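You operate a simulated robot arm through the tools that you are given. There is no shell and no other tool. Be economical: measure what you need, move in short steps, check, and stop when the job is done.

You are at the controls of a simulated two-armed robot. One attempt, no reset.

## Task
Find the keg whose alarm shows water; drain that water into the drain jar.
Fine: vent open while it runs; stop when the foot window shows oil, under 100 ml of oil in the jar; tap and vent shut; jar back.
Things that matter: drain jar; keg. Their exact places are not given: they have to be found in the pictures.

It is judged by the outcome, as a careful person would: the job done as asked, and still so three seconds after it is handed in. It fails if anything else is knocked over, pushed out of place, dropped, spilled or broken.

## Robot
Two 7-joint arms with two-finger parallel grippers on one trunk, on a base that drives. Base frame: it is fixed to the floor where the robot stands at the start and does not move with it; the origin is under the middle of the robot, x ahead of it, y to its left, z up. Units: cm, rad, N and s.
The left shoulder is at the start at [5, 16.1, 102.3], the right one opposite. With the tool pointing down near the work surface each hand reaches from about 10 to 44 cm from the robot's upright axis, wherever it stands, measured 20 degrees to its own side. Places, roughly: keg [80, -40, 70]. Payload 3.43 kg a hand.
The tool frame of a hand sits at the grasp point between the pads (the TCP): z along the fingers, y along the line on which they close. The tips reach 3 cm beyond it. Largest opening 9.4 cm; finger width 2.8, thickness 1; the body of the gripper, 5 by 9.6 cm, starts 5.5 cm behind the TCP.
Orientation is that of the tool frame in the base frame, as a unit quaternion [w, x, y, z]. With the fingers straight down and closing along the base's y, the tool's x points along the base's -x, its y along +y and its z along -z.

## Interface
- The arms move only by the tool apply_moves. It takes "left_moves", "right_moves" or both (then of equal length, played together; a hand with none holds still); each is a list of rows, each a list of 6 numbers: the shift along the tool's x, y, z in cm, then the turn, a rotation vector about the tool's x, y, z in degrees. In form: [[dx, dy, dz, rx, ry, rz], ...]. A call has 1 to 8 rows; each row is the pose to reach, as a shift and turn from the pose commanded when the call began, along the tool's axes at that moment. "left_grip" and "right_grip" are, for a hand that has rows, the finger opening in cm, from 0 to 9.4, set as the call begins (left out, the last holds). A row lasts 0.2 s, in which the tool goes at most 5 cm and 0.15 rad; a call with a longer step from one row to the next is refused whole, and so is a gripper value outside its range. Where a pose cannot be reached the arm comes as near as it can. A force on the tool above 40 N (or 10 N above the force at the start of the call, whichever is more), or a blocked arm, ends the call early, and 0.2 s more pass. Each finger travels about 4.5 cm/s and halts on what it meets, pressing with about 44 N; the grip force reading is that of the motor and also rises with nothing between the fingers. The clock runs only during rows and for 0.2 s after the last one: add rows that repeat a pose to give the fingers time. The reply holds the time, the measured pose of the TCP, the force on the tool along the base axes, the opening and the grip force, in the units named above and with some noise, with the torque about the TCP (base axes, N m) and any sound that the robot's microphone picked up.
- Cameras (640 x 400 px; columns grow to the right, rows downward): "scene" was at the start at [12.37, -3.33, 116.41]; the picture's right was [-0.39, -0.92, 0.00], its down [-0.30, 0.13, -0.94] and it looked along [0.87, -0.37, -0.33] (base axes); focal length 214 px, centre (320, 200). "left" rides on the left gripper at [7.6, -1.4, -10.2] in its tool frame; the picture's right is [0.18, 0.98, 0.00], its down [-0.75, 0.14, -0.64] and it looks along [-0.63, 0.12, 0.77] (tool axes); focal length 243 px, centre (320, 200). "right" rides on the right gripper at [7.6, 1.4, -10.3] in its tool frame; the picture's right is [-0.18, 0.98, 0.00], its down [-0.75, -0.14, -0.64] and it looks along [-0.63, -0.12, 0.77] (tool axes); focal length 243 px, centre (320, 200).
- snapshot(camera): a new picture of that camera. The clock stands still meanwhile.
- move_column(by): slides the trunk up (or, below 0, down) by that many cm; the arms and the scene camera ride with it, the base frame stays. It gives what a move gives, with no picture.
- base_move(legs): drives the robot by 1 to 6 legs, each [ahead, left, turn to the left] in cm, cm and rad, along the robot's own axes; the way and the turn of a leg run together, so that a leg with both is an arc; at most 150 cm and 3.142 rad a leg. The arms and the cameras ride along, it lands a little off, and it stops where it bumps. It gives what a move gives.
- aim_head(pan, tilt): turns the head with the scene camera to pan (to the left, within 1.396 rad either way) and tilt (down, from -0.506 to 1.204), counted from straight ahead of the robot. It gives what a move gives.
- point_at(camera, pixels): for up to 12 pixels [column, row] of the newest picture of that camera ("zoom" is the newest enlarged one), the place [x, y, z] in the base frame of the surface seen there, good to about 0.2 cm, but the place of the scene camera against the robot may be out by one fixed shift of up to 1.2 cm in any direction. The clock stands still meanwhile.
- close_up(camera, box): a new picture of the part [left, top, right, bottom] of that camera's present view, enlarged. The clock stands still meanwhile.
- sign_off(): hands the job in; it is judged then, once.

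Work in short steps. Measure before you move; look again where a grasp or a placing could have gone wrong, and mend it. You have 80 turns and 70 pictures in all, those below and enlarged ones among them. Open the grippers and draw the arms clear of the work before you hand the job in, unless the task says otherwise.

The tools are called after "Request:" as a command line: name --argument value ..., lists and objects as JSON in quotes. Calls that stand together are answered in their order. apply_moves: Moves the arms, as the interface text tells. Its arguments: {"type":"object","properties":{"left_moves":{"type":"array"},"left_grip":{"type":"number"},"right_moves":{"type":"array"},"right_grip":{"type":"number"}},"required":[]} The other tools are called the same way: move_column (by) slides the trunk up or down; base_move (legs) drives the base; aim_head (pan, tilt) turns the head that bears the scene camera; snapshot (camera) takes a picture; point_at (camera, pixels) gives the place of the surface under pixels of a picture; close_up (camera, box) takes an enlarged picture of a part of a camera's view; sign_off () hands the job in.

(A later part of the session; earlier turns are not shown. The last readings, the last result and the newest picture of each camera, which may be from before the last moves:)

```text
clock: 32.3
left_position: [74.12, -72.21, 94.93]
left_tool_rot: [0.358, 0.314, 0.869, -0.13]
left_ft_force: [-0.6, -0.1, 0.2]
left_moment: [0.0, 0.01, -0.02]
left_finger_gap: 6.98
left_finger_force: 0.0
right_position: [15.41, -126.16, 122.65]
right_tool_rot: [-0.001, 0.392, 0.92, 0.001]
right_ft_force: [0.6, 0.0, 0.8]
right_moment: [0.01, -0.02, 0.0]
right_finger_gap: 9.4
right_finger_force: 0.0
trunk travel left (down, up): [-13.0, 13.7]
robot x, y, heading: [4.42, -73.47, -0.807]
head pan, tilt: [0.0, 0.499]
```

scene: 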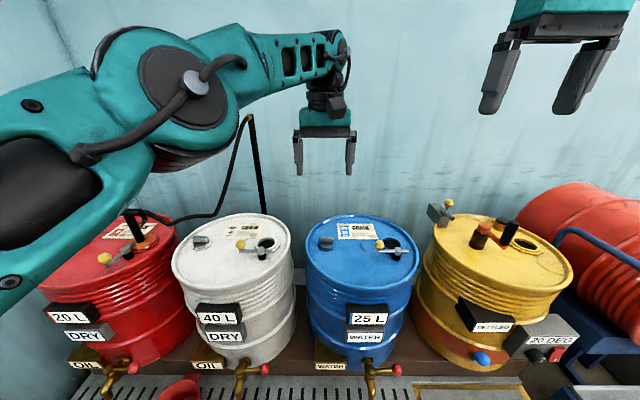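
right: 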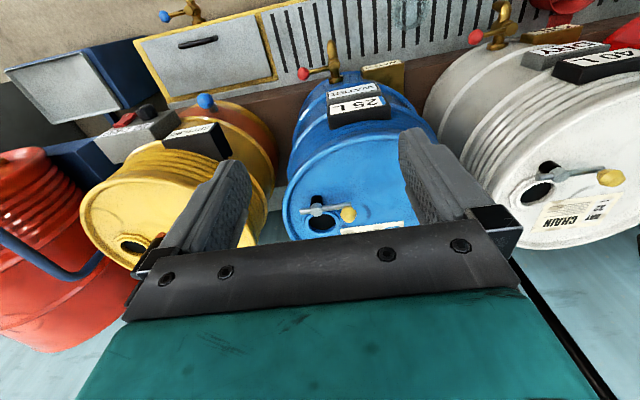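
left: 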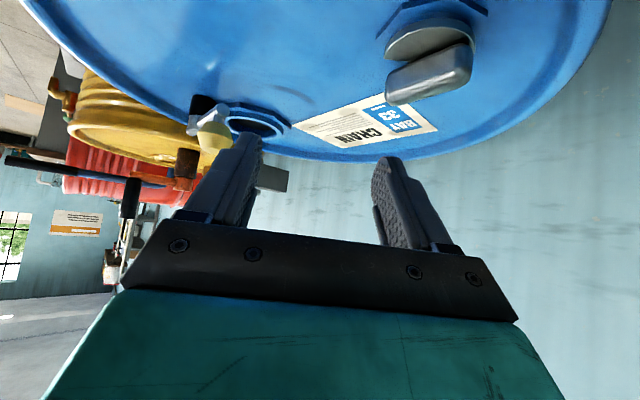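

Reached, at heading -40°. I lower to z≈90.9 and view from the scene camera, head panned back to the keg.

Request:
apply_moves --left_moves '[[1.0, 0, 1.0, 0, 0, 0], [2.0, 0, 2.0, 0, 0, 0], [2.85, 0, 2.85, 0, 0, 0]]'

Request:
aim_head --pan 0.85 --tilt 0.5

Request:
close_up --camera "scene" --box '[240, 120, 400, 220]'

```text
clock: 33.1
left_position: [74.13, -72.22, 90.66]
left_tool_rot: [0.36, 0.316, 0.868, -0.131]
left_ft_force: [0.4, 0.4, -0.2]
left_moment: [0.02, 0.01, 0.02]
left_finger_gap: 7.02
left_finger_force: 0.3
right_position: [15.31, -126.07, 122.7]
right_tool_rot: [-0.003, 0.392, 0.92, 0.0]
right_ft_force: [0.4, 0.1, 0.2]
right_moment: [0.02, -0.04, 0.0]
right_finger_gap: 9.43
right_finger_force: 0.1
trunk travel left (down, up): [-13.0, 13.7]
robot x, y, heading: [4.38, -73.49, -0.805]
head pan, tilt: [0.0, 0.499]
```

```text
clock: 34.3
left_position: [73.93, -72.11, 90.81]
left_tool_rot: [0.358, 0.315, 0.869, -0.13]
left_ft_force: [0.2, 0.5, -0.7]
left_moment: [-0.02, -0.03, -0.01]
left_finger_gap: 7.01
left_finger_force: 0.1
right_position: [15.27, -126.07, 122.66]
right_tool_rot: [-0.001, 0.392, 0.92, 0.001]
right_ft_force: [0.3, -0.2, 0.5]
right_moment: [-0.01, -0.01, 0.02]
right_finger_gap: 9.43
right_finger_force: 0.1
trunk travel left (down, up): [-13.0, 13.7]
robot x, y, heading: [4.62, -73.69, -0.802]
head pan, tilt: [0.85, 0.499]
```

```text
4.00 times, centred on (320, 170) of scene
```

zoom: 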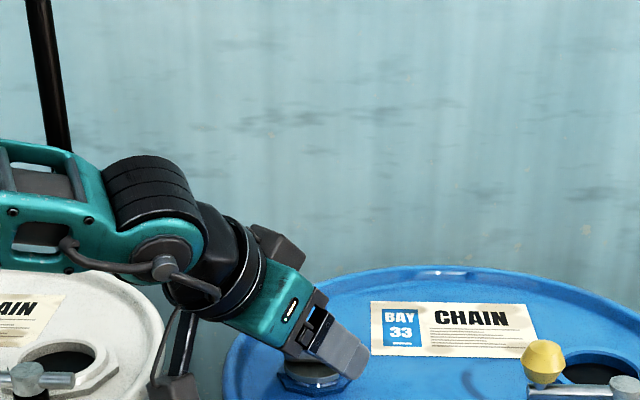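

The fingers straddle the bar. I close them gradually so the pads turn the bar toward the hand's heading.

Request:
apply_moves --left_moves '[[0, 0, 0, 0, 0, 0], [0, 0, 0, 0, 0, 0], [0, 0, 0, 0, 0, 0], [0, 0, 0, 0, 0, 0], [0, 0, 0, 0, 0, 0]]' --left_grip 1.2

Request:
close_up --camera "scene" --box '[280, 180, 376, 240]'

```text
clock: 35.5
left_position: [73.91, -71.75, 90.63]
left_tool_rot: [0.357, 0.313, 0.871, -0.127]
left_ft_force: [-15.2, 30.3, 2.9]
left_moment: [0.24, 0.13, 0.35]
left_finger_gap: 1.94
left_finger_force: 6.5
right_position: [15.2, -125.76, 122.79]
right_tool_rot: [0.0, 0.392, 0.92, -0.001]
right_ft_force: [-0.1, 0.4, 0.8]
right_moment: [-0.01, 0.01, -0.02]
right_finger_gap: 9.41
right_finger_force: 0.0
trunk travel left (down, up): [-13.0, 13.7]
robot x, y, heading: [4.52, -73.63, -0.806]
head pan, tilt: [0.85, 0.499]
```

```text
6.67 times, centred on (328, 210) of scene
```

zoom: 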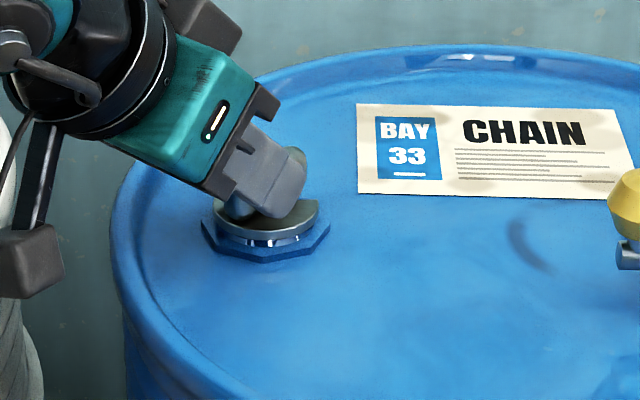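

The pads hold the bar (gap 1.94) and the disc has turned; there's some side force. I yaw the hand 15° further, keeping the bar's centre, and watch the forces.

Request:
apply_moves --left_moves '[[0, -0.1, 0, -3.5, 0, -3.5], [-0.1, -0.15, 0.1, -7, 0, -7], [-0.14, -0.23, 0.14, -10.6, 0, -10.6], [-0.14, -0.23, 0.14, -10.6, 0, -10.6]]'

Request:
close_up --camera "scene" --box '[280, 180, 376, 240]'

```text
clock: 36.1
left_position: [73.77, -72.06, 90.65]
left_tool_rot: [0.366, 0.233, 0.896, -0.092]
left_ft_force: [-15.3, 12.8, 7.7]
left_moment: [0.28, 0.18, 0.1]
left_finger_gap: 1.63
left_finger_force: 4.1
right_position: [15.15, -126.03, 122.67]
right_tool_rot: [0.0, 0.392, 0.92, 0.0]
right_ft_force: [0.5, 0.3, 0.4]
right_moment: [-0.03, -0.01, 0.04]
right_finger_gap: 9.37
right_finger_force: 0.0
trunk travel left (down, up): [-13.0, 13.7]
robot x, y, heading: [4.35, -73.48, -0.802]
head pan, tilt: [0.85, 0.499]
stopped in row 3 (left hand): the force on the tool passed its limit (the readings are from after the stop); the commanded pose is now the measured one
```

```text
6.67 times, centred on (328, 210) of scene
```

zoom: 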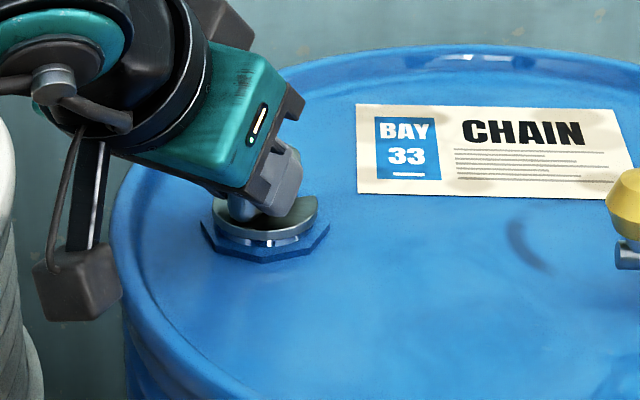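

Gap 1.63 now, some force. I open the fingers and lift straight up to see how far the bar really turned.

Request:
apply_moves --left_moves '[[0, 0, 0, 0, 0, 0], [0, 0, 0, 0, 0, 0], [0, 0, 0, 0, 0, 0], [-2.1, 0, -2.1, 0, 0, 0], [-4.2, 0, -4.2, 0, 0, 0], [-5.6, 0, -5.6, 0, 0, 0]]' --left_grip 5.0

Request:
close_up --camera "scene" --box '[280, 180, 376, 240]'

Request:
snapshot --camera "left"

```text
clock: 37.5
left_position: [73.98, -72.31, 98.33]
left_tool_rot: [0.365, 0.235, 0.896, -0.095]
left_ft_force: [0.0, -0.9, 0.0]
left_moment: [-0.01, 0.02, 0.0]
left_finger_gap: 5.01
left_finger_force: 0.1
right_position: [15.24, -126.03, 122.73]
right_tool_rot: [-0.002, 0.392, 0.92, 0.002]
right_ft_force: [-0.2, -0.5, 0.1]
right_moment: [0.04, 0.03, 0.0]
right_finger_gap: 9.42
right_finger_force: 0.1
trunk travel left (down, up): [-13.0, 13.7]
robot x, y, heading: [4.35, -73.3, -0.803]
head pan, tilt: [0.85, 0.499]
```

```text
6.67 times, centred on (328, 210) of scene
```

zoom: 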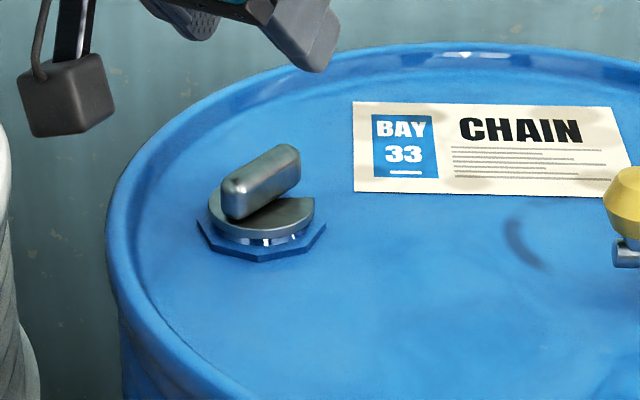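

```text
30 pictures are left
```

left: 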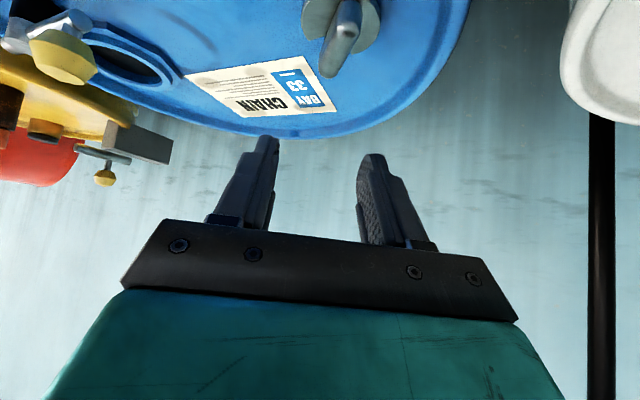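

The notched plate is fixed and the bar turned about 55°, uncovering the notch. I re-grip at a heading of -10° to complete the quarter turn.

Request:
apply_moves --left_moves '[[0, 0, 0, -4.5, 0, -4.5], [0, -0.2, 0, -9, 0, -9], [-0.11, -0.42, 0.11, -13.4, 0, -13.4], [2.4, -0.42, 2.6, -13.4, 0, -13.4], [4.4, -0.42, 4.6, -13.4, 0, -13.4], [5.2, -0.42, 5.4, -13.4, 0, -13.4]]'

Request:
apply_moves --left_moves '[[0, 0, 0, 0, 0, 0], [0, 0, 0, 0, 0, 0], [0, 0, 0, 0, 0, 0], [0, 0, 0, 0, 0, 0], [0, 0, 0, 0, 0, 0]]' --left_grip 1.2

```text
clock: 38.9
left_position: [73.88, -72.75, 90.98]
left_tool_rot: [0.377, 0.084, 0.922, -0.032]
left_ft_force: [0.4, 0.1, -0.3]
left_moment: [0.04, 0.02, -0.02]
left_finger_gap: 4.98
left_finger_force: 0.0
right_position: [15.3, -126.09, 122.65]
right_tool_rot: [-0.001, 0.392, 0.92, 0.0]
right_ft_force: [-0.7, -0.1, 1.1]
right_moment: [0.01, 0.0, 0.0]
right_finger_gap: 9.38
right_finger_force: 0.0
trunk travel left (down, up): [-13.0, 13.7]
robot x, y, heading: [4.5, -73.83, -0.808]
head pan, tilt: [0.85, 0.499]
```

```text
clock: 40.1
left_position: [73.83, -72.8, 91.05]
left_tool_rot: [0.377, 0.084, 0.922, -0.032]
left_ft_force: [-2.6, 2.8, 0.5]
left_moment: [-0.37, -0.04, 0.01]
left_finger_gap: 1.57
left_finger_force: 45.7
right_position: [15.37, -126.07, 122.67]
right_tool_rot: [-0.001, 0.392, 0.92, 0.0]
right_ft_force: [-0.7, 0.0, -0.8]
right_moment: [0.01, 0.0, 0.04]
right_finger_gap: 9.42
right_finger_force: 0.1
trunk travel left (down, up): [-13.0, 13.7]
robot x, y, heading: [4.49, -73.76, -0.807]
head pan, tilt: [0.85, 0.499]
```

Firm aligned grip at -10°. I turn the last 10°, then open and lift to look.

Request:
apply_moves --left_moves '[[0, -0.08, 0, -3.6, 0, -3.6], [0, -0.15, 0, -7.2, 0, -7.2], [0, -0.15, 0, -7.2, 0, -7.2]]'

Request:
apply_moves --left_moves '[[0, 0, 0, 0, 0, 0], [0, 0, 0, 0, 0, 0], [0, 0, 0, 0, 0, 0], [-2.8, 0, -2.8, 0, 0, 0], [-5.6, 0, -5.6, 0, 0, 0], [-7, 0, -7, 0, 0, 0]]' --left_grip 6.0

Request:
close_up --camera "scene" --box '[280, 180, 376, 240]'

```text
clock: 40.9
left_position: [73.86, -72.99, 90.94]
left_tool_rot: [0.379, 0.003, 0.925, 0.001]
left_ft_force: [0.4, -6.5, 3.3]
left_moment: [-0.52, 1.31, -0.14]
left_finger_gap: 1.62
left_finger_force: 44.6
right_position: [15.28, -126.19, 122.54]
right_tool_rot: [-0.002, 0.393, 0.92, 0.0]
right_ft_force: [0.1, -0.3, 0.2]
right_moment: [-0.02, 0.0, 0.01]
right_finger_gap: 9.37
right_finger_force: 0.1
trunk travel left (down, up): [-13.0, 13.7]
robot x, y, heading: [4.35, -73.27, -0.805]
head pan, tilt: [0.85, 0.499]
```

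```text
clock: 42.3
left_position: [73.79, -72.99, 100.66]
left_tool_rot: [0.379, 0.004, 0.925, 0.002]
left_ft_force: [0.2, 0.3, 0.3]
left_moment: [-0.01, 0.01, 0.0]
left_finger_gap: 6.0
left_finger_force: 0.1
right_position: [15.3, -126.13, 122.62]
right_tool_rot: [-0.001, 0.392, 0.92, 0.001]
right_ft_force: [0.1, 0.1, 0.2]
right_moment: [0.01, -0.03, 0.03]
right_finger_gap: 9.39
right_finger_force: 0.1
trunk travel left (down, up): [-13.0, 13.7]
robot x, y, heading: [4.75, -73.5, -0.8]
head pan, tilt: [0.85, 0.499]
```

```text
6.67 times, centred on (328, 210) of scene
```

zoom: 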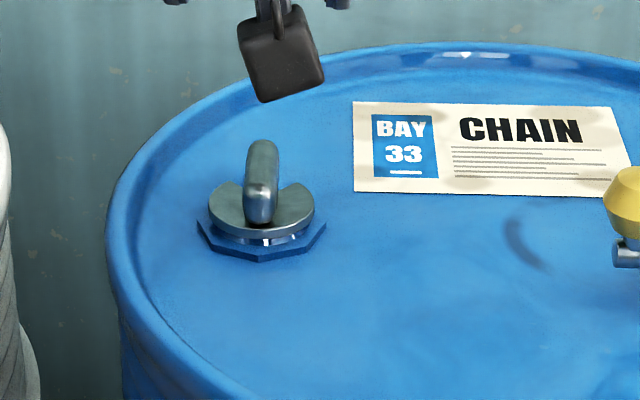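

The bar is now along x: quarter turn done, vent open as far as can be seen. I draw the left hand back off the keg, shift the base 9 cm along the bench, and lower the trunk for the jar.

Request:
apply_moves --left_moves '[[2.9, 0, -3.8, 0, 0, 0], [5.8, 0, -7.6, 0, 0, 0], [8.7, 0, -11.4, 0, 0, 0], [11.6, 0, -15.2, 0, 0, 0], [14.5, 0, -19, 0, 0, 0], [17.4, 0, -22.8, 0, 0, 0], [20.3, 0, -26.6, 0, 0, 0], [23.2, 0, -30.4, 0, 0, 0]]' --left_grip 9.4

Request:
base_move --legs '[[6.3, -6.5, 0]]'

Request:
aim_head --pan 0.9 --tilt 1.0

Request:
snapshot --camera "scene"

```text
clock: 44.1
left_position: [35.74, -78.76, 110.75]
left_tool_rot: [0.38, 0.002, 0.925, 0.004]
left_ft_force: [-0.6, -1.5, -0.1]
left_moment: [0.02, 0.0, 0.01]
left_finger_gap: 9.41
left_finger_force: 0.1
left hand out of reach, approached as far as the arm can: row 4, 5, 6, 7, 8
right_position: [15.24, -126.19, 122.65]
right_tool_rot: [-0.001, 0.392, 0.92, 0.002]
right_ft_force: [0.5, -0.4, -0.1]
right_moment: [0.02, 0.02, 0.01]
right_finger_gap: 9.38
right_finger_force: 0.1
trunk travel left (down, up): [-13.0, 13.7]
robot x, y, heading: [4.18, -73.51, -0.808]
head pan, tilt: [0.85, 0.499]
```

```text
clock: 45.2
left_position: [35.46, -87.83, 110.61]
left_tool_rot: [0.378, 0.003, 0.926, 0.003]
left_ft_force: [-0.6, -0.2, -1.3]
left_moment: [0.03, -0.02, 0.01]
left_finger_gap: 9.41
left_finger_force: 0.0
right_position: [15.02, -135.15, 122.61]
right_tool_rot: [-0.002, 0.392, 0.92, 0.0]
right_ft_force: [-0.3, 0.4, -0.1]
right_moment: [0.01, -0.04, 0.0]
right_finger_gap: 9.4
right_finger_force: 0.0
trunk travel left (down, up): [-13.0, 13.7]
robot x, y, heading: [4.35, -82.98, -0.806]
head pan, tilt: [0.85, 0.499]
```

```text
clock: 46.2
left_position: [35.67, -87.64, 110.34]
left_tool_rot: [0.38, 0.004, 0.925, 0.007]
left_ft_force: [0.1, 0.1, 0.2]
left_moment: [-0.01, -0.01, 0.0]
left_finger_gap: 9.39
left_finger_force: 0.2
right_position: [15.09, -135.08, 122.64]
right_tool_rot: [-0.002, 0.392, 0.92, 0.0]
right_ft_force: [0.6, -0.5, 0.8]
right_moment: [-0.02, 0.0, 0.01]
right_finger_gap: 9.38
right_finger_force: 0.0
trunk travel left (down, up): [-13.0, 13.7]
robot x, y, heading: [4.47, -82.44, -0.807]
head pan, tilt: [0.901, 1.0]
```

```text
28 pictures are left
```

scene: 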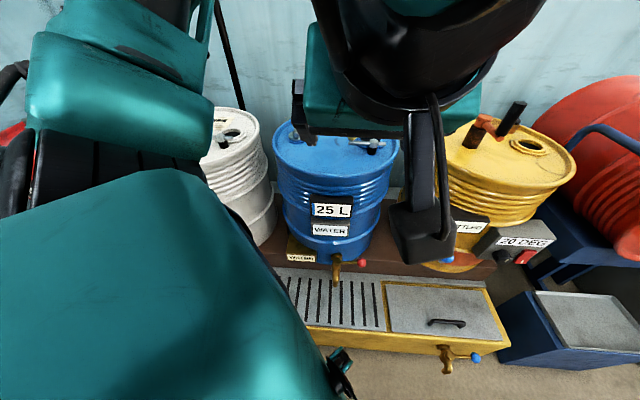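

Scene view of the jar is blocked by the arm, so I'll use the left hand camera. I lower the trunk fully and bring the left hand down toward the jar.

Request:
move_column --by -13

Request:
apply_moves --left_moves '[[2.3, 2.43, 3.3, 0, 0, 0], [4.6, 4.85, 6.6, 0, 0, 0], [6.9, 7.3, 9.9, 0, 0, 0], [9.2, 9.7, 13.2, 0, 0, 0], [11.5, 12.1, 16.5, 0, 0, 0], [13.8, 14.6, 19.9, 0, 0, 0], [16.1, 17, 23.2, 0, 0, 0], [18.4, 19.4, 26.5, 0, 0, 0]]'

Request:
snapshot --camera "left"

```text
clock: 47.8
left_position: [35.61, -87.59, 97.52]
left_tool_rot: [0.38, 0.003, 0.925, 0.008]
left_ft_force: [-0.2, -0.4, 0.5]
left_moment: [0.03, -0.02, 0.03]
left_finger_gap: 9.39
left_finger_force: 0.0
right_position: [15.1, -135.08, 109.72]
right_tool_rot: [-0.002, 0.392, 0.92, 0.0]
right_ft_force: [-0.2, 0.0, 0.5]
right_moment: [0.0, 0.01, 0.01]
right_finger_gap: 9.4
right_finger_force: 0.0
trunk travel left (down, up): [0.0, 26.7]
robot x, y, heading: [3.9, -82.35, -0.804]
head pan, tilt: [0.901, 1.0]
```

```text
clock: 49.6
left_position: [40.39, -78.7, 63.05]
left_tool_rot: [0.379, 0.002, 0.925, 0.005]
left_ft_force: [0.2, 0.3, -0.7]
left_moment: [0.0, -0.01, -0.03]
left_finger_gap: 9.39
left_finger_force: 0.0
left hand out of reach, approached as far as the arm can: row 1, 2, 3, 4, 5, 6, 7, 8
right_position: [15.05, -134.97, 109.65]
right_tool_rot: [-0.002, 0.392, 0.92, 0.0]
right_ft_force: [0.5, -0.4, -0.5]
right_moment: [-0.01, 0.0, 0.0]
right_finger_gap: 9.39
right_finger_force: 0.0
trunk travel left (down, up): [0.0, 26.7]
robot x, y, heading: [3.96, -82.31, -0.803]
head pan, tilt: [0.901, 1.0]
```

```text
27 pictures are left
```

left: 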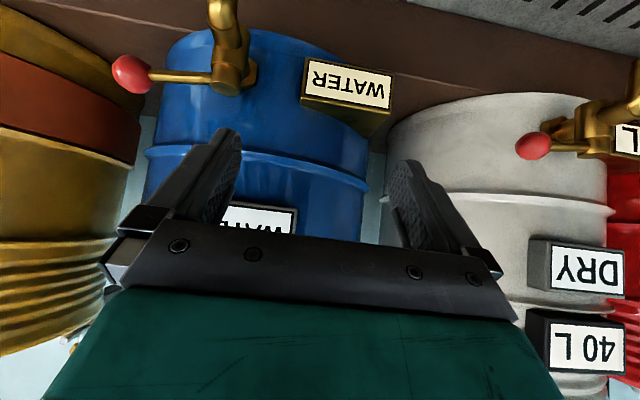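

The arm is folded too tight here; lower it is freer. I move down and left toward the jar and take a look.

Request:
apply_moves --left_moves '[[2.7, 0, 1.2, 0, 0, 0], [5.4, 1, 2.4, 0, 0, 0], [8.1, 4.5, 3.5, 0, 0, 0], [10.9, 8, 4.7, 0, 0, 0], [10.9, 10.7, 4.7, 0, 0, 0]]'

Request:
snapshot --camera "left"

```text
clock: 50.6
left_position: [39.56, -82.44, 56.13]
left_tool_rot: [0.434, -0.038, 0.898, -0.051]
left_ft_force: [-0.1, -1.0, 0.0]
left_moment: [0.0, -0.03, 0.04]
left_finger_gap: 9.39
left_finger_force: 0.1
left hand out of reach, approached as far as the arm can: row 2, 3, 4, 5
right_position: [14.9, -135.1, 109.59]
right_tool_rot: [0.0, 0.392, 0.92, 0.0]
right_ft_force: [0.2, -0.1, -0.3]
right_moment: [0.02, -0.01, 0.0]
right_finger_gap: 9.41
right_finger_force: 0.0
trunk travel left (down, up): [0.0, 26.7]
robot x, y, heading: [4.63, -82.73, -0.804]
head pan, tilt: [0.901, 1.0]
stopped in row 5 (left hand): the arm was blocked; the commanded pose is now the measured one
```

```text
26 pictures are left
```

left: 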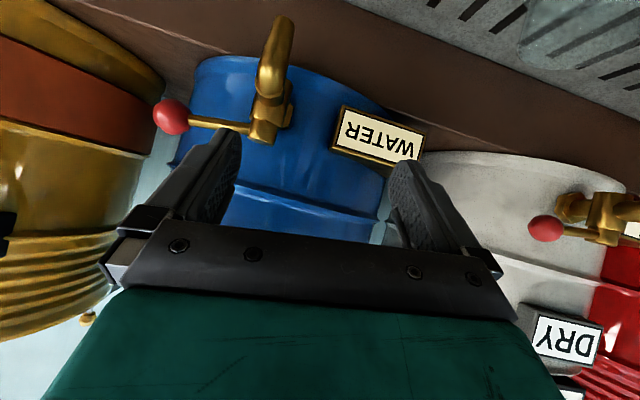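

The arm is bumping its own body in this twisted stance. I raise the trunk, turn the base back to face the bench, and use the normal working area ahead instead.

Request:
move_column --by 15

Request:
base_move --legs '[[-2.5, -2.5, 0], [0, 0, 0.803]]'

```text
clock: 52.3
left_position: [39.5, -82.39, 71.22]
left_tool_rot: [0.435, -0.038, 0.898, -0.05]
left_ft_force: [-0.3, 1.2, -0.6]
left_moment: [0.03, 0.02, 0.02]
left_finger_gap: 9.4
left_finger_force: 0.0
right_position: [15.1, -135.15, 124.62]
right_tool_rot: [-0.002, 0.392, 0.92, 0.001]
right_ft_force: [0.3, -0.5, 0.0]
right_moment: [-0.02, 0.0, -0.01]
right_finger_gap: 9.39
right_finger_force: 0.0
trunk travel left (down, up): [-15.0, 11.7]
robot x, y, heading: [4.03, -82.62, -0.808]
head pan, tilt: [0.901, 1.0]
```

```text
clock: 55.3
left_position: [25.09, -56.87, 71.25]
left_tool_rot: [0.42, -0.388, 0.811, 0.124]
left_ft_force: [0.6, 0.1, -0.4]
left_moment: [0.01, 0.01, -0.02]
left_finger_gap: 9.41
left_finger_force: 0.0
right_position: [46.16, -110.94, 124.69]
right_tool_rot: [-0.001, -0.001, 1.0, -0.001]
right_ft_force: [-0.1, -0.4, -0.3]
right_moment: [0.05, 0.0, 0.01]
right_finger_gap: 9.41
right_finger_force: 0.0
trunk travel left (down, up): [-15.0, 11.7]
robot x, y, heading: [0.89, -82.66, 0.005]
head pan, tilt: [0.901, 1.0]
```

Facing the bench again. I drive up to x≈4.4, y≈-80, and turn the left hand to heading 0, tilt 45° while moving it forward a bit.

Request:
base_move --legs '[[3.4, 2.5, 0]]'

Request:
apply_moves --left_moves '[[0, -1.5, 0.3, 5.2, 1.5, 6.1], [0, -3, 0.7, 10.4, 3.0, 12.3], [0, -4.6, 1.0, 15.5, 4.5, 18.4], [0, -6.1, 1.3, 20.7, 6.1, 24.5], [0, -7.7, 1.7, 25.9, 7.6, 30.7], [-0.1, -9.2, 2.0, 31.1, 9.1, 36.8], [-0.1, -9.2, 2.0, 31.1, 9.1, 36.8]]'

Request:
move_column --by -15

Request:
snapshot --camera "left"

```text
clock: 56.2
left_position: [28.46, -54.35, 71.14]
left_tool_rot: [0.419, -0.389, 0.811, 0.125]
left_ft_force: [-0.1, -0.6, -0.3]
left_moment: [0.02, 0.01, 0.01]
left_finger_gap: 9.4
left_finger_force: 0.1
right_position: [49.59, -108.5, 124.73]
right_tool_rot: [-0.001, -0.001, 1.0, -0.001]
right_ft_force: [0.0, 0.3, -0.7]
right_moment: [-0.04, 0.0, -0.01]
right_finger_gap: 9.39
right_finger_force: 0.0
trunk travel left (down, up): [-15.0, 11.7]
robot x, y, heading: [4.12, -79.66, -0.0]
head pan, tilt: [0.901, 1.0]
```

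```text
clock: 57.8
left_position: [39.55, -69.03, 76.07]
left_tool_rot: [0.38, 0.0, 0.925, 0.002]
left_ft_force: [-0.2, -0.8, 0.0]
left_moment: [-0.03, 0.03, 0.0]
left_finger_gap: 9.4
left_finger_force: 0.2
left hand out of reach, approached as far as the arm can: row 1, 2, 3, 4, 5, 6, 7
right_position: [49.53, -108.41, 124.68]
right_tool_rot: [-0.002, -0.001, 1.0, 0.001]
right_ft_force: [-0.2, -0.2, 0.2]
right_moment: [-0.01, -0.02, 0.02]
right_finger_gap: 9.39
right_finger_force: 0.0
trunk travel left (down, up): [-15.0, 11.7]
robot x, y, heading: [4.07, -79.66, 0.005]
head pan, tilt: [0.901, 1.0]
```

```text
clock: 59.5
left_position: [39.59, -68.82, 61.17]
left_tool_rot: [0.38, -0.002, 0.925, 0.003]
left_ft_force: [0.6, -0.8, -0.5]
left_moment: [0.02, -0.01, 0.01]
left_finger_gap: 9.39
left_finger_force: 0.1
right_position: [49.55, -108.46, 109.55]
right_tool_rot: [-0.002, -0.001, 1.0, 0.0]
right_ft_force: [0.6, 0.4, 0.2]
right_moment: [0.02, 0.0, 0.01]
right_finger_gap: 9.39
right_finger_force: 0.0
trunk travel left (down, up): [0.0, 26.7]
robot x, y, heading: [4.06, -79.77, 0.004]
head pan, tilt: [0.901, 1.0]
```

```text
25 pictures are left
```

left: 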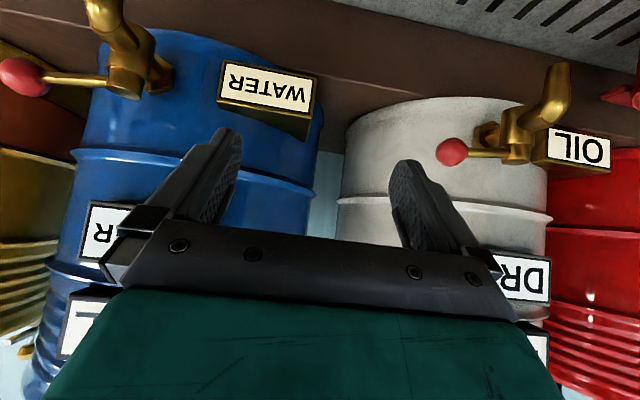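

Good orientation. I measure tap features from this view and descend toward the jar.

Request:
point_at --camera "left" --pixels '[[20, 77], [88, 80], [128, 75], [125, 45], [105, 15], [160, 70], [268, 90]]'

Request:
apply_moves --left_moves '[[3, 1.5, 1.7, 0, 0, 0], [6, 3, 3.4, 0, 0, 0], [9, 4.2, 5, 0, 0, 0], [11.7, 5.4, 6.7, 0, 0, 0], [11.7, 5.4, 6.7, 0, 0, 0]]'

Request:
snapshot --camera "left"

```text
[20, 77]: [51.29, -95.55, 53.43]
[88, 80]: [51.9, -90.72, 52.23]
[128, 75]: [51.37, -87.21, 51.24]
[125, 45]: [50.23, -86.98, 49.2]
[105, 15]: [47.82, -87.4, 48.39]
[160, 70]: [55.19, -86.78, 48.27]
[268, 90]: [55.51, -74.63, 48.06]
```

```text
clock: 60.7
left_position: [38.44, -72.36, 55.08]
left_tool_rot: [0.38, -0.002, 0.925, 0.006]
left_ft_force: [0.2, -0.2, 0.6]
left_moment: [0.02, 0.02, 0.0]
left_finger_gap: 9.4
left_finger_force: 0.1
left hand out of reach, approached as far as the arm can: row 1, 2, 3, 4, 5
right_position: [49.49, -108.4, 109.71]
right_tool_rot: [-0.002, -0.001, 1.0, 0.0]
right_ft_force: [0.1, -0.5, 0.1]
right_moment: [0.03, 0.01, -0.01]
right_finger_gap: 9.39
right_finger_force: 0.0
trunk travel left (down, up): [0.0, 26.7]
robot x, y, heading: [3.85, -79.76, 0.006]
head pan, tilt: [0.901, 1.0]
```

```text
24 pictures are left
```

left: 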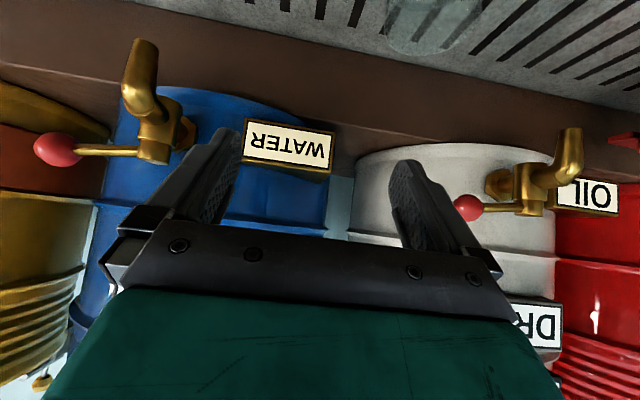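

The tilt limits low reach. I reduce tilt from 45° to about 20°, which still clears the spout, then approach the jar.

Request:
apply_moves --left_moves '[[0, 0, 0, 0, 8.3, 0], [0, 0, 0, 0, 16.6, 0], [0, 0, 0, 0, 25, 0], [0, 0, 0, 0, 25, 0]]'

Request:
apply_moves --left_moves '[[0, 3, 1.5, 0, 0, 0], [0, 6, 3, 0, 0, 0], [0, 9, 4.5, 0, 0, 0], [0, 9, 6, 0, 0, 0]]'

Request:
snapshot --camera "left"

```text
clock: 61.7
left_position: [38.46, -72.07, 55.04]
left_tool_rot: [0.172, -0.002, 0.985, 0.003]
left_ft_force: [0.2, -0.4, 0.1]
left_moment: [0.02, -0.04, -0.02]
left_finger_gap: 9.41
left_finger_force: 0.3
right_position: [49.59, -108.6, 109.57]
right_tool_rot: [-0.001, 0.0, 1.0, 0.0]
right_ft_force: [0.5, 0.3, 1.1]
right_moment: [0.03, -0.02, 0.01]
right_finger_gap: 9.37
right_finger_force: 0.0
trunk travel left (down, up): [0.0, 26.7]
robot x, y, heading: [3.8, -80.06, 0.002]
head pan, tilt: [0.901, 1.0]
```

```text
clock: 62.7
left_position: [40.47, -63.0, 49.33]
left_tool_rot: [0.172, -0.001, 0.985, 0.003]
left_ft_force: [0.5, 0.0, 0.8]
left_moment: [-0.02, 0.0, -0.03]
left_finger_gap: 9.4
left_finger_force: 0.1
right_position: [49.59, -108.43, 109.54]
right_tool_rot: [-0.001, -0.001, 1.0, -0.001]
right_ft_force: [-0.2, 0.3, -0.1]
right_moment: [0.0, 0.0, -0.03]
right_finger_gap: 9.43
right_finger_force: 0.1
trunk travel left (down, up): [0.0, 26.7]
robot x, y, heading: [4.04, -80.1, 0.001]
head pan, tilt: [0.901, 1.0]
```

```text
23 pictures are left
```

left: 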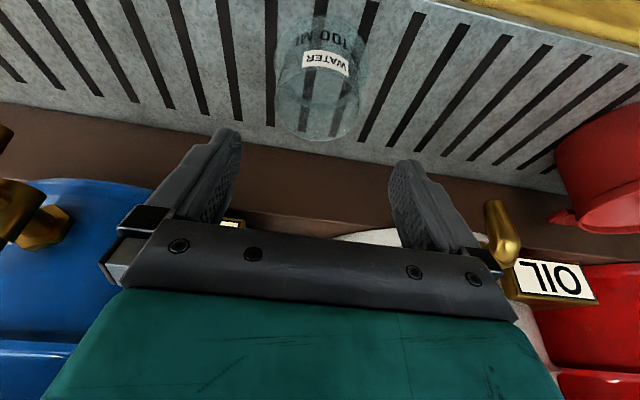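

Reached freely. The jar shows at (320,75); I enlarge and measure it.

Request:
close_up --camera "left" --box '[220, 0, 428, 130]'

Request:
point_at --camera "zoom" --pixels '[[330, 190], [290, 180], [370, 200], [170, 230], [180, 260], [420, 230], [430, 280], [300, 360], [320, 400], [330, 240], [400, 125], [300, 50]]'

```text
3.08 times, centred on (324, 65) of left
```

zoom: 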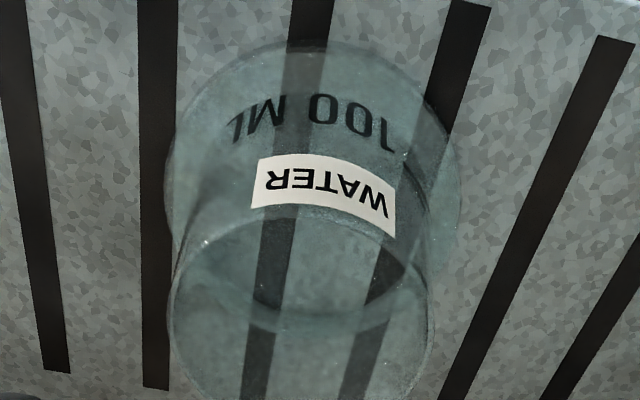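

```text
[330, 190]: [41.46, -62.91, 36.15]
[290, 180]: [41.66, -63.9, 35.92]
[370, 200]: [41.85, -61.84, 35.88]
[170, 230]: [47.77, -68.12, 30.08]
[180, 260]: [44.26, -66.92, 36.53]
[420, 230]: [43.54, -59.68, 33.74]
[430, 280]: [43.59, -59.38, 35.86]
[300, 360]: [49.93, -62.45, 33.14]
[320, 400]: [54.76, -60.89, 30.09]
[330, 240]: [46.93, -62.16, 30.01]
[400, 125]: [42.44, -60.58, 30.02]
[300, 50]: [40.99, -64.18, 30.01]
```

Jar centre ≈(45.3,-63.1), rim z≈37, diameter ≈8. I line up along the tool axis and go down over it with fingers fully open.

Request:
apply_moves --left_moves '[[0.2, -0.05, 3.3, 0, 0, 0], [0.42, -0.1, 6.5, 0, 0, 0], [0.42, -0.1, 6.5, 0, 0, 0]]' --left_grip 9.4

Request:
snapshot --camera "left"

```text
clock: 63.5
left_position: [42.23, -63.05, 43.07]
left_tool_rot: [0.171, -0.002, 0.985, 0.003]
left_ft_force: [0.4, -1.6, -0.4]
left_moment: [0.02, -0.01, -0.02]
left_finger_gap: 9.41
left_finger_force: 0.2
right_position: [49.51, -108.4, 109.66]
right_tool_rot: [-0.002, -0.001, 1.0, 0.0]
right_ft_force: [-0.3, 0.0, 0.0]
right_moment: [-0.03, 0.0, -0.01]
right_finger_gap: 9.39
right_finger_force: 0.1
trunk travel left (down, up): [0.0, 26.7]
robot x, y, heading: [3.97, -79.83, 0.002]
head pan, tilt: [0.901, 1.0]
```

```text
21 pictures are left
```

left: 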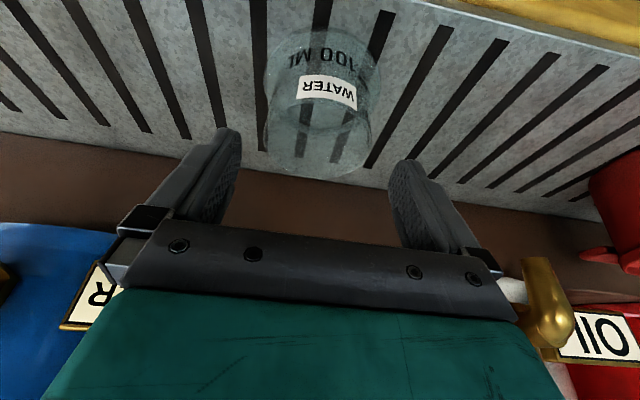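

Jar is centred between the fingers. I advance 8 cm along the tool axis, watching for contact.

Request:
apply_moves --left_moves '[[0, -0.05, 2, 0, 0, 0], [0, -0.05, 4, 0, 0, 0], [0, -0.05, 6, 0, 0, 0], [0, -0.05, 8, 0, 0, 0], [0, -0.05, 8, 0, 0, 0]]'

Request:
close_up --camera "left" --box '[180, 50, 460, 225]'

```text
clock: 64.0
left_position: [42.66, -63.03, 41.86]
left_tool_rot: [0.17, 0.0, 0.985, 0.001]
left_ft_force: [-5.3, 6.1, 23.4]
left_moment: [-0.56, 2.32, -0.76]
left_finger_gap: 9.42
left_finger_force: 0.2
right_position: [49.53, -108.64, 109.62]
right_tool_rot: [-0.001, -0.002, 1.0, 0.0]
right_ft_force: [-0.4, 0.0, 0.3]
right_moment: [0.02, 0.03, -0.01]
right_finger_gap: 9.4
right_finger_force: 0.0
trunk travel left (down, up): [0.0, 26.7]
robot x, y, heading: [4.09, -79.83, 0.008]
head pan, tilt: [0.901, 1.0]
stopped in row 2 (left hand): the force on the tool passed its limit (the readings are from after the stop); the commanded pose is now the measured one
```

```text
2.29 times, centred on (320, 138) of left
```

zoom: 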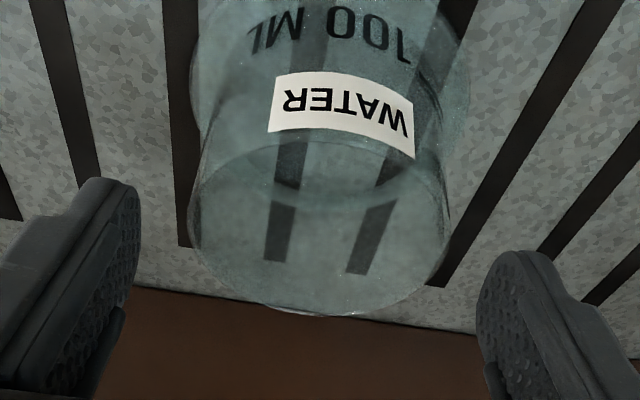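

Something behind the hand touched (contact ~10 cm behind the TCP), not the jar. I back off a little and look down with the head.

Request:
apply_moves --left_moves '[[0, 0, -1.5, 0, 0, 0], [0, 0, -1.5, 0, 0, 0]]'

Request:
aim_head --pan 0.3 --tilt 1.2

Request:
snapshot --camera "scene"

```text
clock: 64.5
left_position: [42.19, -63.08, 43.05]
left_tool_rot: [0.169, -0.001, 0.986, 0.002]
left_ft_force: [-0.1, -0.4, -0.3]
left_moment: [0.0, -0.02, 0.01]
left_finger_gap: 9.4
left_finger_force: 0.0
right_position: [49.55, -108.42, 109.53]
right_tool_rot: [-0.001, 0.0, 1.0, 0.0]
right_ft_force: [0.2, -0.2, -0.1]
right_moment: [-0.01, 0.03, -0.02]
right_finger_gap: 9.4
right_finger_force: 0.0
trunk travel left (down, up): [0.0, 26.7]
robot x, y, heading: [4.0, -79.53, 0.006]
head pan, tilt: [0.901, 1.0]
```

```text
clock: 65.5
left_position: [42.25, -63.18, 43.04]
left_tool_rot: [0.17, -0.001, 0.985, 0.002]
left_ft_force: [0.2, 0.6, -0.3]
left_moment: [-0.02, -0.03, 0.0]
left_finger_gap: 9.41
left_finger_force: 0.0
right_position: [49.59, -108.41, 109.58]
right_tool_rot: [-0.002, -0.001, 1.0, 0.0]
right_ft_force: [-0.2, -0.6, -0.1]
right_moment: [-0.01, -0.01, 0.03]
right_finger_gap: 9.42
right_finger_force: 0.0
trunk travel left (down, up): [0.0, 26.7]
robot x, y, heading: [3.85, -79.82, 0.001]
head pan, tilt: [0.3, 1.201]
```

```text
19 pictures are left
```

scene: 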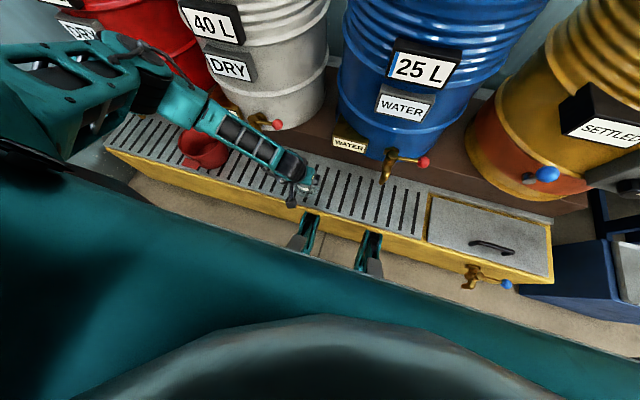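

The robot's own front post (305,225) lies under the hand's camera box. I yaw the hand -25° about vertical so the box clears it, and line up again.

Request:
apply_moves --left_moves '[[-0.1, 0.4, 0, 2.8, 0, 7.8], [-0.2, 0.8, 0, 5.7, 0, 15.7], [-0.33, 1.2, 0.12, 8.5, 0, 23.5], [-0.33, 1.2, 0.12, 8.5, 0, 23.5]]'

Request:
apply_moves --left_moves '[[0, 0, 2, 0, 0, 0], [0, 0, 4, 0, 0, 0], [0, 0, 6, 0, 0, 0], [0, 0, 6, 0, 0, 0]]'

Request:
snapshot --camera "left"

```text
clock: 66.5
left_position: [42.47, -61.85, 43.14]
left_tool_rot: [0.164, 0.213, 0.962, -0.036]
left_ft_force: [-0.2, -0.1, 0.1]
left_moment: [0.01, 0.0, 0.01]
left_finger_gap: 9.39
left_finger_force: 0.1
right_position: [49.57, -108.46, 109.58]
right_tool_rot: [-0.002, -0.001, 1.0, 0.001]
right_ft_force: [1.0, 0.0, -1.0]
right_moment: [0.04, 0.02, -0.02]
right_finger_gap: 9.39
right_finger_force: 0.1
trunk travel left (down, up): [0.0, 26.7]
robot x, y, heading: [4.01, -79.77, -0.001]
head pan, tilt: [0.3, 1.201]
```

```text
clock: 67.5
left_position: [44.36, -62.72, 37.55]
left_tool_rot: [0.164, 0.214, 0.962, -0.036]
left_ft_force: [0.5, -0.4, -0.4]
left_moment: [-0.02, 0.02, -0.03]
left_finger_gap: 9.41
left_finger_force: 0.1
right_position: [49.59, -108.39, 109.62]
right_tool_rot: [-0.002, 0.0, 1.0, 0.0]
right_ft_force: [-0.3, 0.2, 0.4]
right_moment: [0.0, 0.0, 0.01]
right_finger_gap: 9.41
right_finger_force: 0.0
trunk travel left (down, up): [0.0, 26.7]
robot x, y, heading: [4.4, -79.62, 0.007]
head pan, tilt: [0.3, 1.201]
```

```text
18 pictures are left
```

left: 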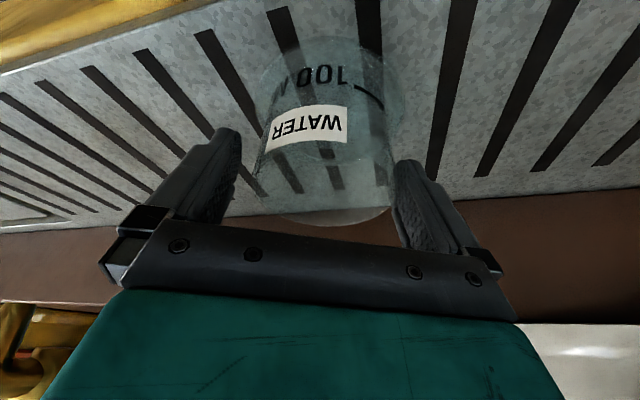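

The jar is between the fingers, slightly toward the right one; I shift 0.2 cm, go the last 2 cm, then close.

Request:
apply_moves --left_moves '[[0, 0.2, 0, 0, 0, 0], [0, 0.2, 1.2, 0, 0, 0], [0, 0.2, 2.2, 0, 0, 0], [0, 0.2, 2.2, 0, 0, 0]]'

Request:
apply_moves --left_moves '[[0, 0, 0, 0, 0, 0], [0, 0, 0, 0, 0, 0], [0, 0, 0, 0, 0, 0], [0, 0, 0, 0, 0, 0]]' --left_grip 7.2

```text
clock: 68.5
left_position: [44.99, -62.76, 35.32]
left_tool_rot: [0.165, 0.212, 0.962, -0.036]
left_ft_force: [-0.3, -0.2, 0.2]
left_moment: [-0.01, 0.03, -0.01]
left_finger_gap: 9.38
left_finger_force: 0.1
right_position: [49.59, -108.42, 109.63]
right_tool_rot: [-0.002, -0.001, 1.0, 0.0]
right_ft_force: [0.3, 0.1, 0.1]
right_moment: [-0.01, -0.03, -0.01]
right_finger_gap: 9.39
right_finger_force: 0.1
trunk travel left (down, up): [0.0, 26.7]
robot x, y, heading: [4.02, -79.74, 0.003]
head pan, tilt: [0.3, 1.201]
```

```text
clock: 69.5
left_position: [45.08, -62.89, 35.37]
left_tool_rot: [0.165, 0.213, 0.962, -0.036]
left_ft_force: [0.2, 0.4, 0.0]
left_moment: [0.05, 0.0, 0.0]
left_finger_gap: 8.43
left_finger_force: 44.1
right_position: [49.55, -108.4, 109.7]
right_tool_rot: [-0.002, -0.001, 1.0, 0.0]
right_ft_force: [-0.4, -0.3, 0.0]
right_moment: [-0.01, 0.01, 0.02]
right_finger_gap: 9.41
right_finger_force: 0.0
trunk travel left (down, up): [0.0, 26.7]
robot x, y, heading: [3.86, -79.86, 0.003]
head pan, tilt: [0.3, 1.201]
```

The jar is gripped (gap 8.43). I lift it 2 cm and carry it to just in front of the spout, standing 1.5 cm toward me from the tip.

Request:
apply_moves --left_moves '[[-0.67, 0, -1.88, 0, 0, 0], [-2.39, -3.5, -1.25, 0, 0, 0], [-4.1, -7.0, -0.63, 0, 0, 0], [-5.82, -10.49, 0, 0, 0, 0], [-7.54, -13.99, 0.63, 0, 0, 0], [-9.25, -17.5, 1.25, 0, 0, 0], [-10.97, -20.98, 1.88, 0, 0, 0], [-10.97, -20.98, 1.88, 0, 0, 0]]'

Request:
snapshot --camera "left"

Request:
aim_head --pan -0.1 --tilt 1.0

Request:
snapshot --camera "scene"

```text
clock: 70.3
left_position: [46.32, -68.28, 37.43]
left_tool_rot: [0.171, 0.218, 0.961, -0.018]
left_ft_force: [0.7, 1.0, -0.7]
left_moment: [-0.01, 0.15, -0.05]
left_finger_gap: 8.43
left_finger_force: 43.4
right_position: [49.5, -108.48, 109.61]
right_tool_rot: [-0.001, -0.001, 1.0, 0.001]
right_ft_force: [-0.3, 0.6, -0.2]
right_moment: [0.01, 0.01, 0.0]
right_finger_gap: 9.4
right_finger_force: 0.1
trunk travel left (down, up): [0.0, 26.7]
robot x, y, heading: [4.15, -80.19, 0.003]
head pan, tilt: [0.3, 1.201]
stopped in row 3 (left hand): the force on the tool passed its limit (the readings are from after the stop); the commanded pose is now the measured one
```

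```text
17 pictures are left
```

left: 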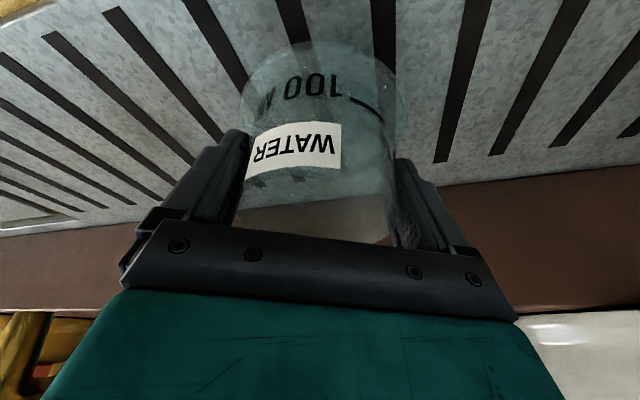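

```text
clock: 71.2
left_position: [46.52, -68.33, 37.44]
left_tool_rot: [0.171, 0.217, 0.961, -0.018]
left_ft_force: [0.7, 2.5, -1.6]
left_moment: [-0.16, 0.05, -0.31]
left_finger_gap: 8.42
left_finger_force: 44.2
right_position: [49.55, -108.41, 109.62]
right_tool_rot: [-0.001, 0.0, 1.0, 0.0]
right_ft_force: [-0.5, -1.3, 0.2]
right_moment: [0.01, -0.01, 0.0]
right_finger_gap: 9.4
right_finger_force: 0.0
trunk travel left (down, up): [0.0, 26.7]
robot x, y, heading: [4.6, -79.96, 0.005]
head pan, tilt: [-0.099, 1.0]
```

```text
16 pictures are left
```

scene: 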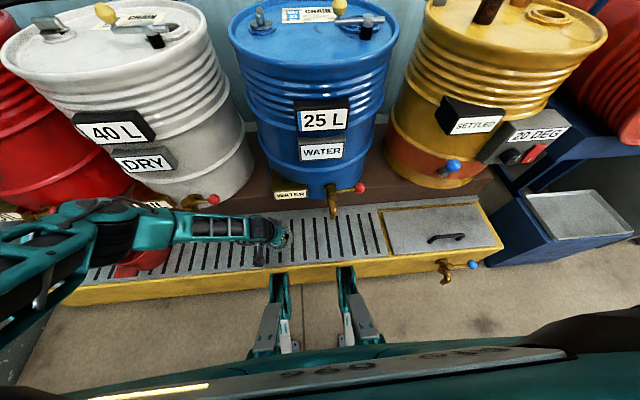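

The camera box met the robot's left post. Carrying the jar by driving the base sidesteps that; first I measure the forearm against the white tap and the red cup.

Request:
point_at --camera "scene" --pixels '[[212, 216], [190, 222], [205, 240], [240, 230], [120, 220], [120, 245], [213, 199], [193, 205], [140, 262], [278, 278], [276, 300], [345, 275]]'

```text
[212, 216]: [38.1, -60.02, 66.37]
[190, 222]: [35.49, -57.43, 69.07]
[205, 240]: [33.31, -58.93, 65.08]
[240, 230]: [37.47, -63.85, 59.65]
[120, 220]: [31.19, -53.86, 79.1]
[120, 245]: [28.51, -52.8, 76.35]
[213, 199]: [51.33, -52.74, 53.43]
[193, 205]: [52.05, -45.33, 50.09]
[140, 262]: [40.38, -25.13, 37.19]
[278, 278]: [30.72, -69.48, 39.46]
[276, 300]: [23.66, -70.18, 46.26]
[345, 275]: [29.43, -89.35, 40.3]
```

Forearm stays at x≤39, clear of the taps. I free the box from the post (1.5 cm left, undoing the small twist), then drive 19.7 cm right with the jar held 2 cm above the tray.

Request:
apply_moves --left_moves '[[0.45, 1.42, -0.16, 2.05, 0.2, -0.84], [0.45, 1.42, -0.16, 2.05, 0.2, -0.84]]'

Request:
base_move --legs '[[-0.4, -19.5, 0]]'

Request:
snapshot --camera "left"

```text
clock: 71.8
left_position: [46.5, -67.01, 37.61]
left_tool_rot: [0.167, 0.214, 0.962, -0.037]
left_ft_force: [-0.1, -0.1, -0.2]
left_moment: [0.02, 0.02, 0.04]
left_finger_gap: 8.41
left_finger_force: 43.8
right_position: [49.67, -108.46, 109.6]
right_tool_rot: [-0.002, 0.0, 1.0, -0.001]
right_ft_force: [-0.5, 0.2, -0.2]
right_moment: [-0.01, 0.0, -0.04]
right_finger_gap: 9.4
right_finger_force: 0.0
trunk travel left (down, up): [0.0, 26.7]
robot x, y, heading: [4.65, -79.96, 0.0]
head pan, tilt: [-0.099, 1.0]
```

```text
clock: 73.4
left_position: [46.2, -84.42, 37.31]
left_tool_rot: [0.162, 0.21, 0.964, -0.028]
left_ft_force: [0.1, -0.8, -1.4]
left_moment: [-0.01, 0.05, -0.02]
left_finger_gap: 8.42
left_finger_force: 44.0
right_position: [49.31, -127.0, 109.53]
right_tool_rot: [-0.003, -0.002, 1.0, 0.0]
right_ft_force: [-0.5, 0.0, -0.4]
right_moment: [-0.01, 0.01, -0.01]
right_finger_gap: 9.41
right_finger_force: 0.0
trunk travel left (down, up): [0.0, 26.7]
robot x, y, heading: [3.78, -98.27, 0.006]
head pan, tilt: [-0.099, 1.0]
stopped in leg 1: the force on the tool passed its limit (the readings are from after the stop); the commanded pose is now the measured one
```

```text
15 pictures are left
```

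left: 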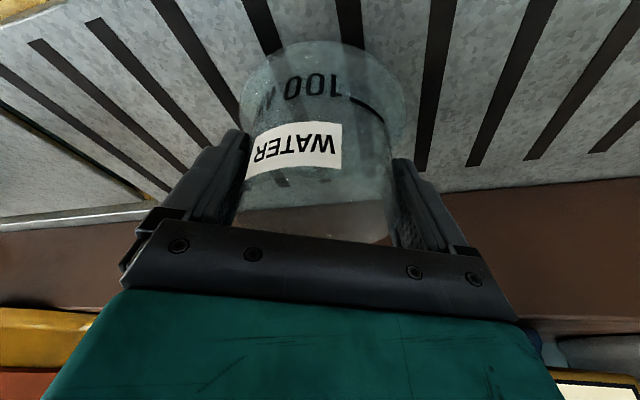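

The drive stopped 2 cm short on a touch. I look from the scene camera to see what the hand is near.

Request:
aim_head --pan 0.25 --tilt 0.9

Request:
close_up --camera "scene" --box '[200, 150, 424, 290]'

```text
clock: 74.2
left_position: [46.1, -84.26, 37.28]
left_tool_rot: [0.162, 0.209, 0.964, -0.027]
left_ft_force: [0.0, 1.0, -0.6]
left_moment: [-0.01, 0.03, -0.01]
left_finger_gap: 8.4
left_finger_force: 44.2
right_position: [49.29, -127.05, 109.6]
right_tool_rot: [-0.002, -0.001, 1.0, 0.0]
right_ft_force: [-0.1, -0.2, -0.7]
right_moment: [0.03, -0.02, 0.02]
right_finger_gap: 9.41
right_finger_force: 0.0
trunk travel left (down, up): [0.0, 26.7]
robot x, y, heading: [3.56, -98.62, 0.002]
head pan, tilt: [0.25, 0.901]
```

```text
2.86 times, centred on (312, 220) of scene
```

zoom: 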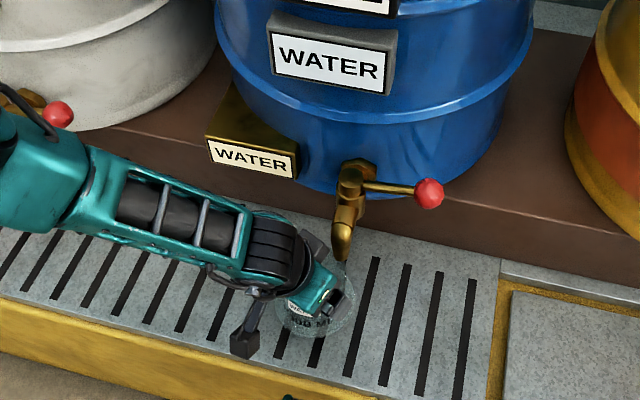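

A box on the front of the hand touches the spout. I set the jar down here, open, tilt the hand 12° more around the jar, and regrip so it can go further under the spout.

Request:
apply_moves --left_moves '[[0.33, 0, 0.92, 0, 0, 0], [0.62, 0, 1.75, 0, 0, 0], [0.66, 0, 1.86, 0, 0, 0], [0.66, 0, 1.86, 0, 0, 0]]'

Request:
apply_moves --left_moves '[[0, 0, 0, 0, 0, 0], [0, 0, 0, 0, 0, 0], [0, 0, 0, 0, 0, 0], [0, 0, 0, 0, -6, 0], [0, 0, 0, 0, -12, 0], [0, 0, 0, 0, -12, 0]]' --left_grip 9.4

```text
clock: 75.2
left_position: [46.29, -84.41, 35.4]
left_tool_rot: [0.163, 0.208, 0.964, -0.028]
left_ft_force: [-2.1, 0.6, 5.7]
left_moment: [-0.25, -0.09, -0.02]
left_finger_gap: 8.4
left_finger_force: 44.3
right_position: [49.25, -127.11, 109.59]
right_tool_rot: [-0.002, -0.001, 1.0, 0.0]
right_ft_force: [-0.4, 0.3, 0.1]
right_moment: [-0.03, -0.05, -0.01]
right_finger_gap: 9.37
right_finger_force: 0.1
trunk travel left (down, up): [0.0, 26.7]
robot x, y, heading: [3.76, -98.8, 0.007]
head pan, tilt: [0.25, 0.901]
```

```text
clock: 76.6
left_position: [46.09, -84.41, 35.42]
left_tool_rot: [0.239, 0.206, 0.948, -0.044]
left_ft_force: [-0.6, -0.3, 0.6]
left_moment: [-0.01, 0.04, 0.02]
left_finger_gap: 9.41
left_finger_force: 0.0
left hand out of reach, approached as far as the arm can: row 5, 6
right_position: [49.31, -127.09, 109.57]
right_tool_rot: [-0.002, -0.002, 1.0, 0.001]
right_ft_force: [0.1, 0.1, 0.0]
right_moment: [-0.02, 0.01, 0.01]
right_finger_gap: 9.4
right_finger_force: 0.1
trunk travel left (down, up): [0.0, 26.7]
robot x, y, heading: [3.63, -98.7, 0.004]
head pan, tilt: [0.25, 0.901]
```

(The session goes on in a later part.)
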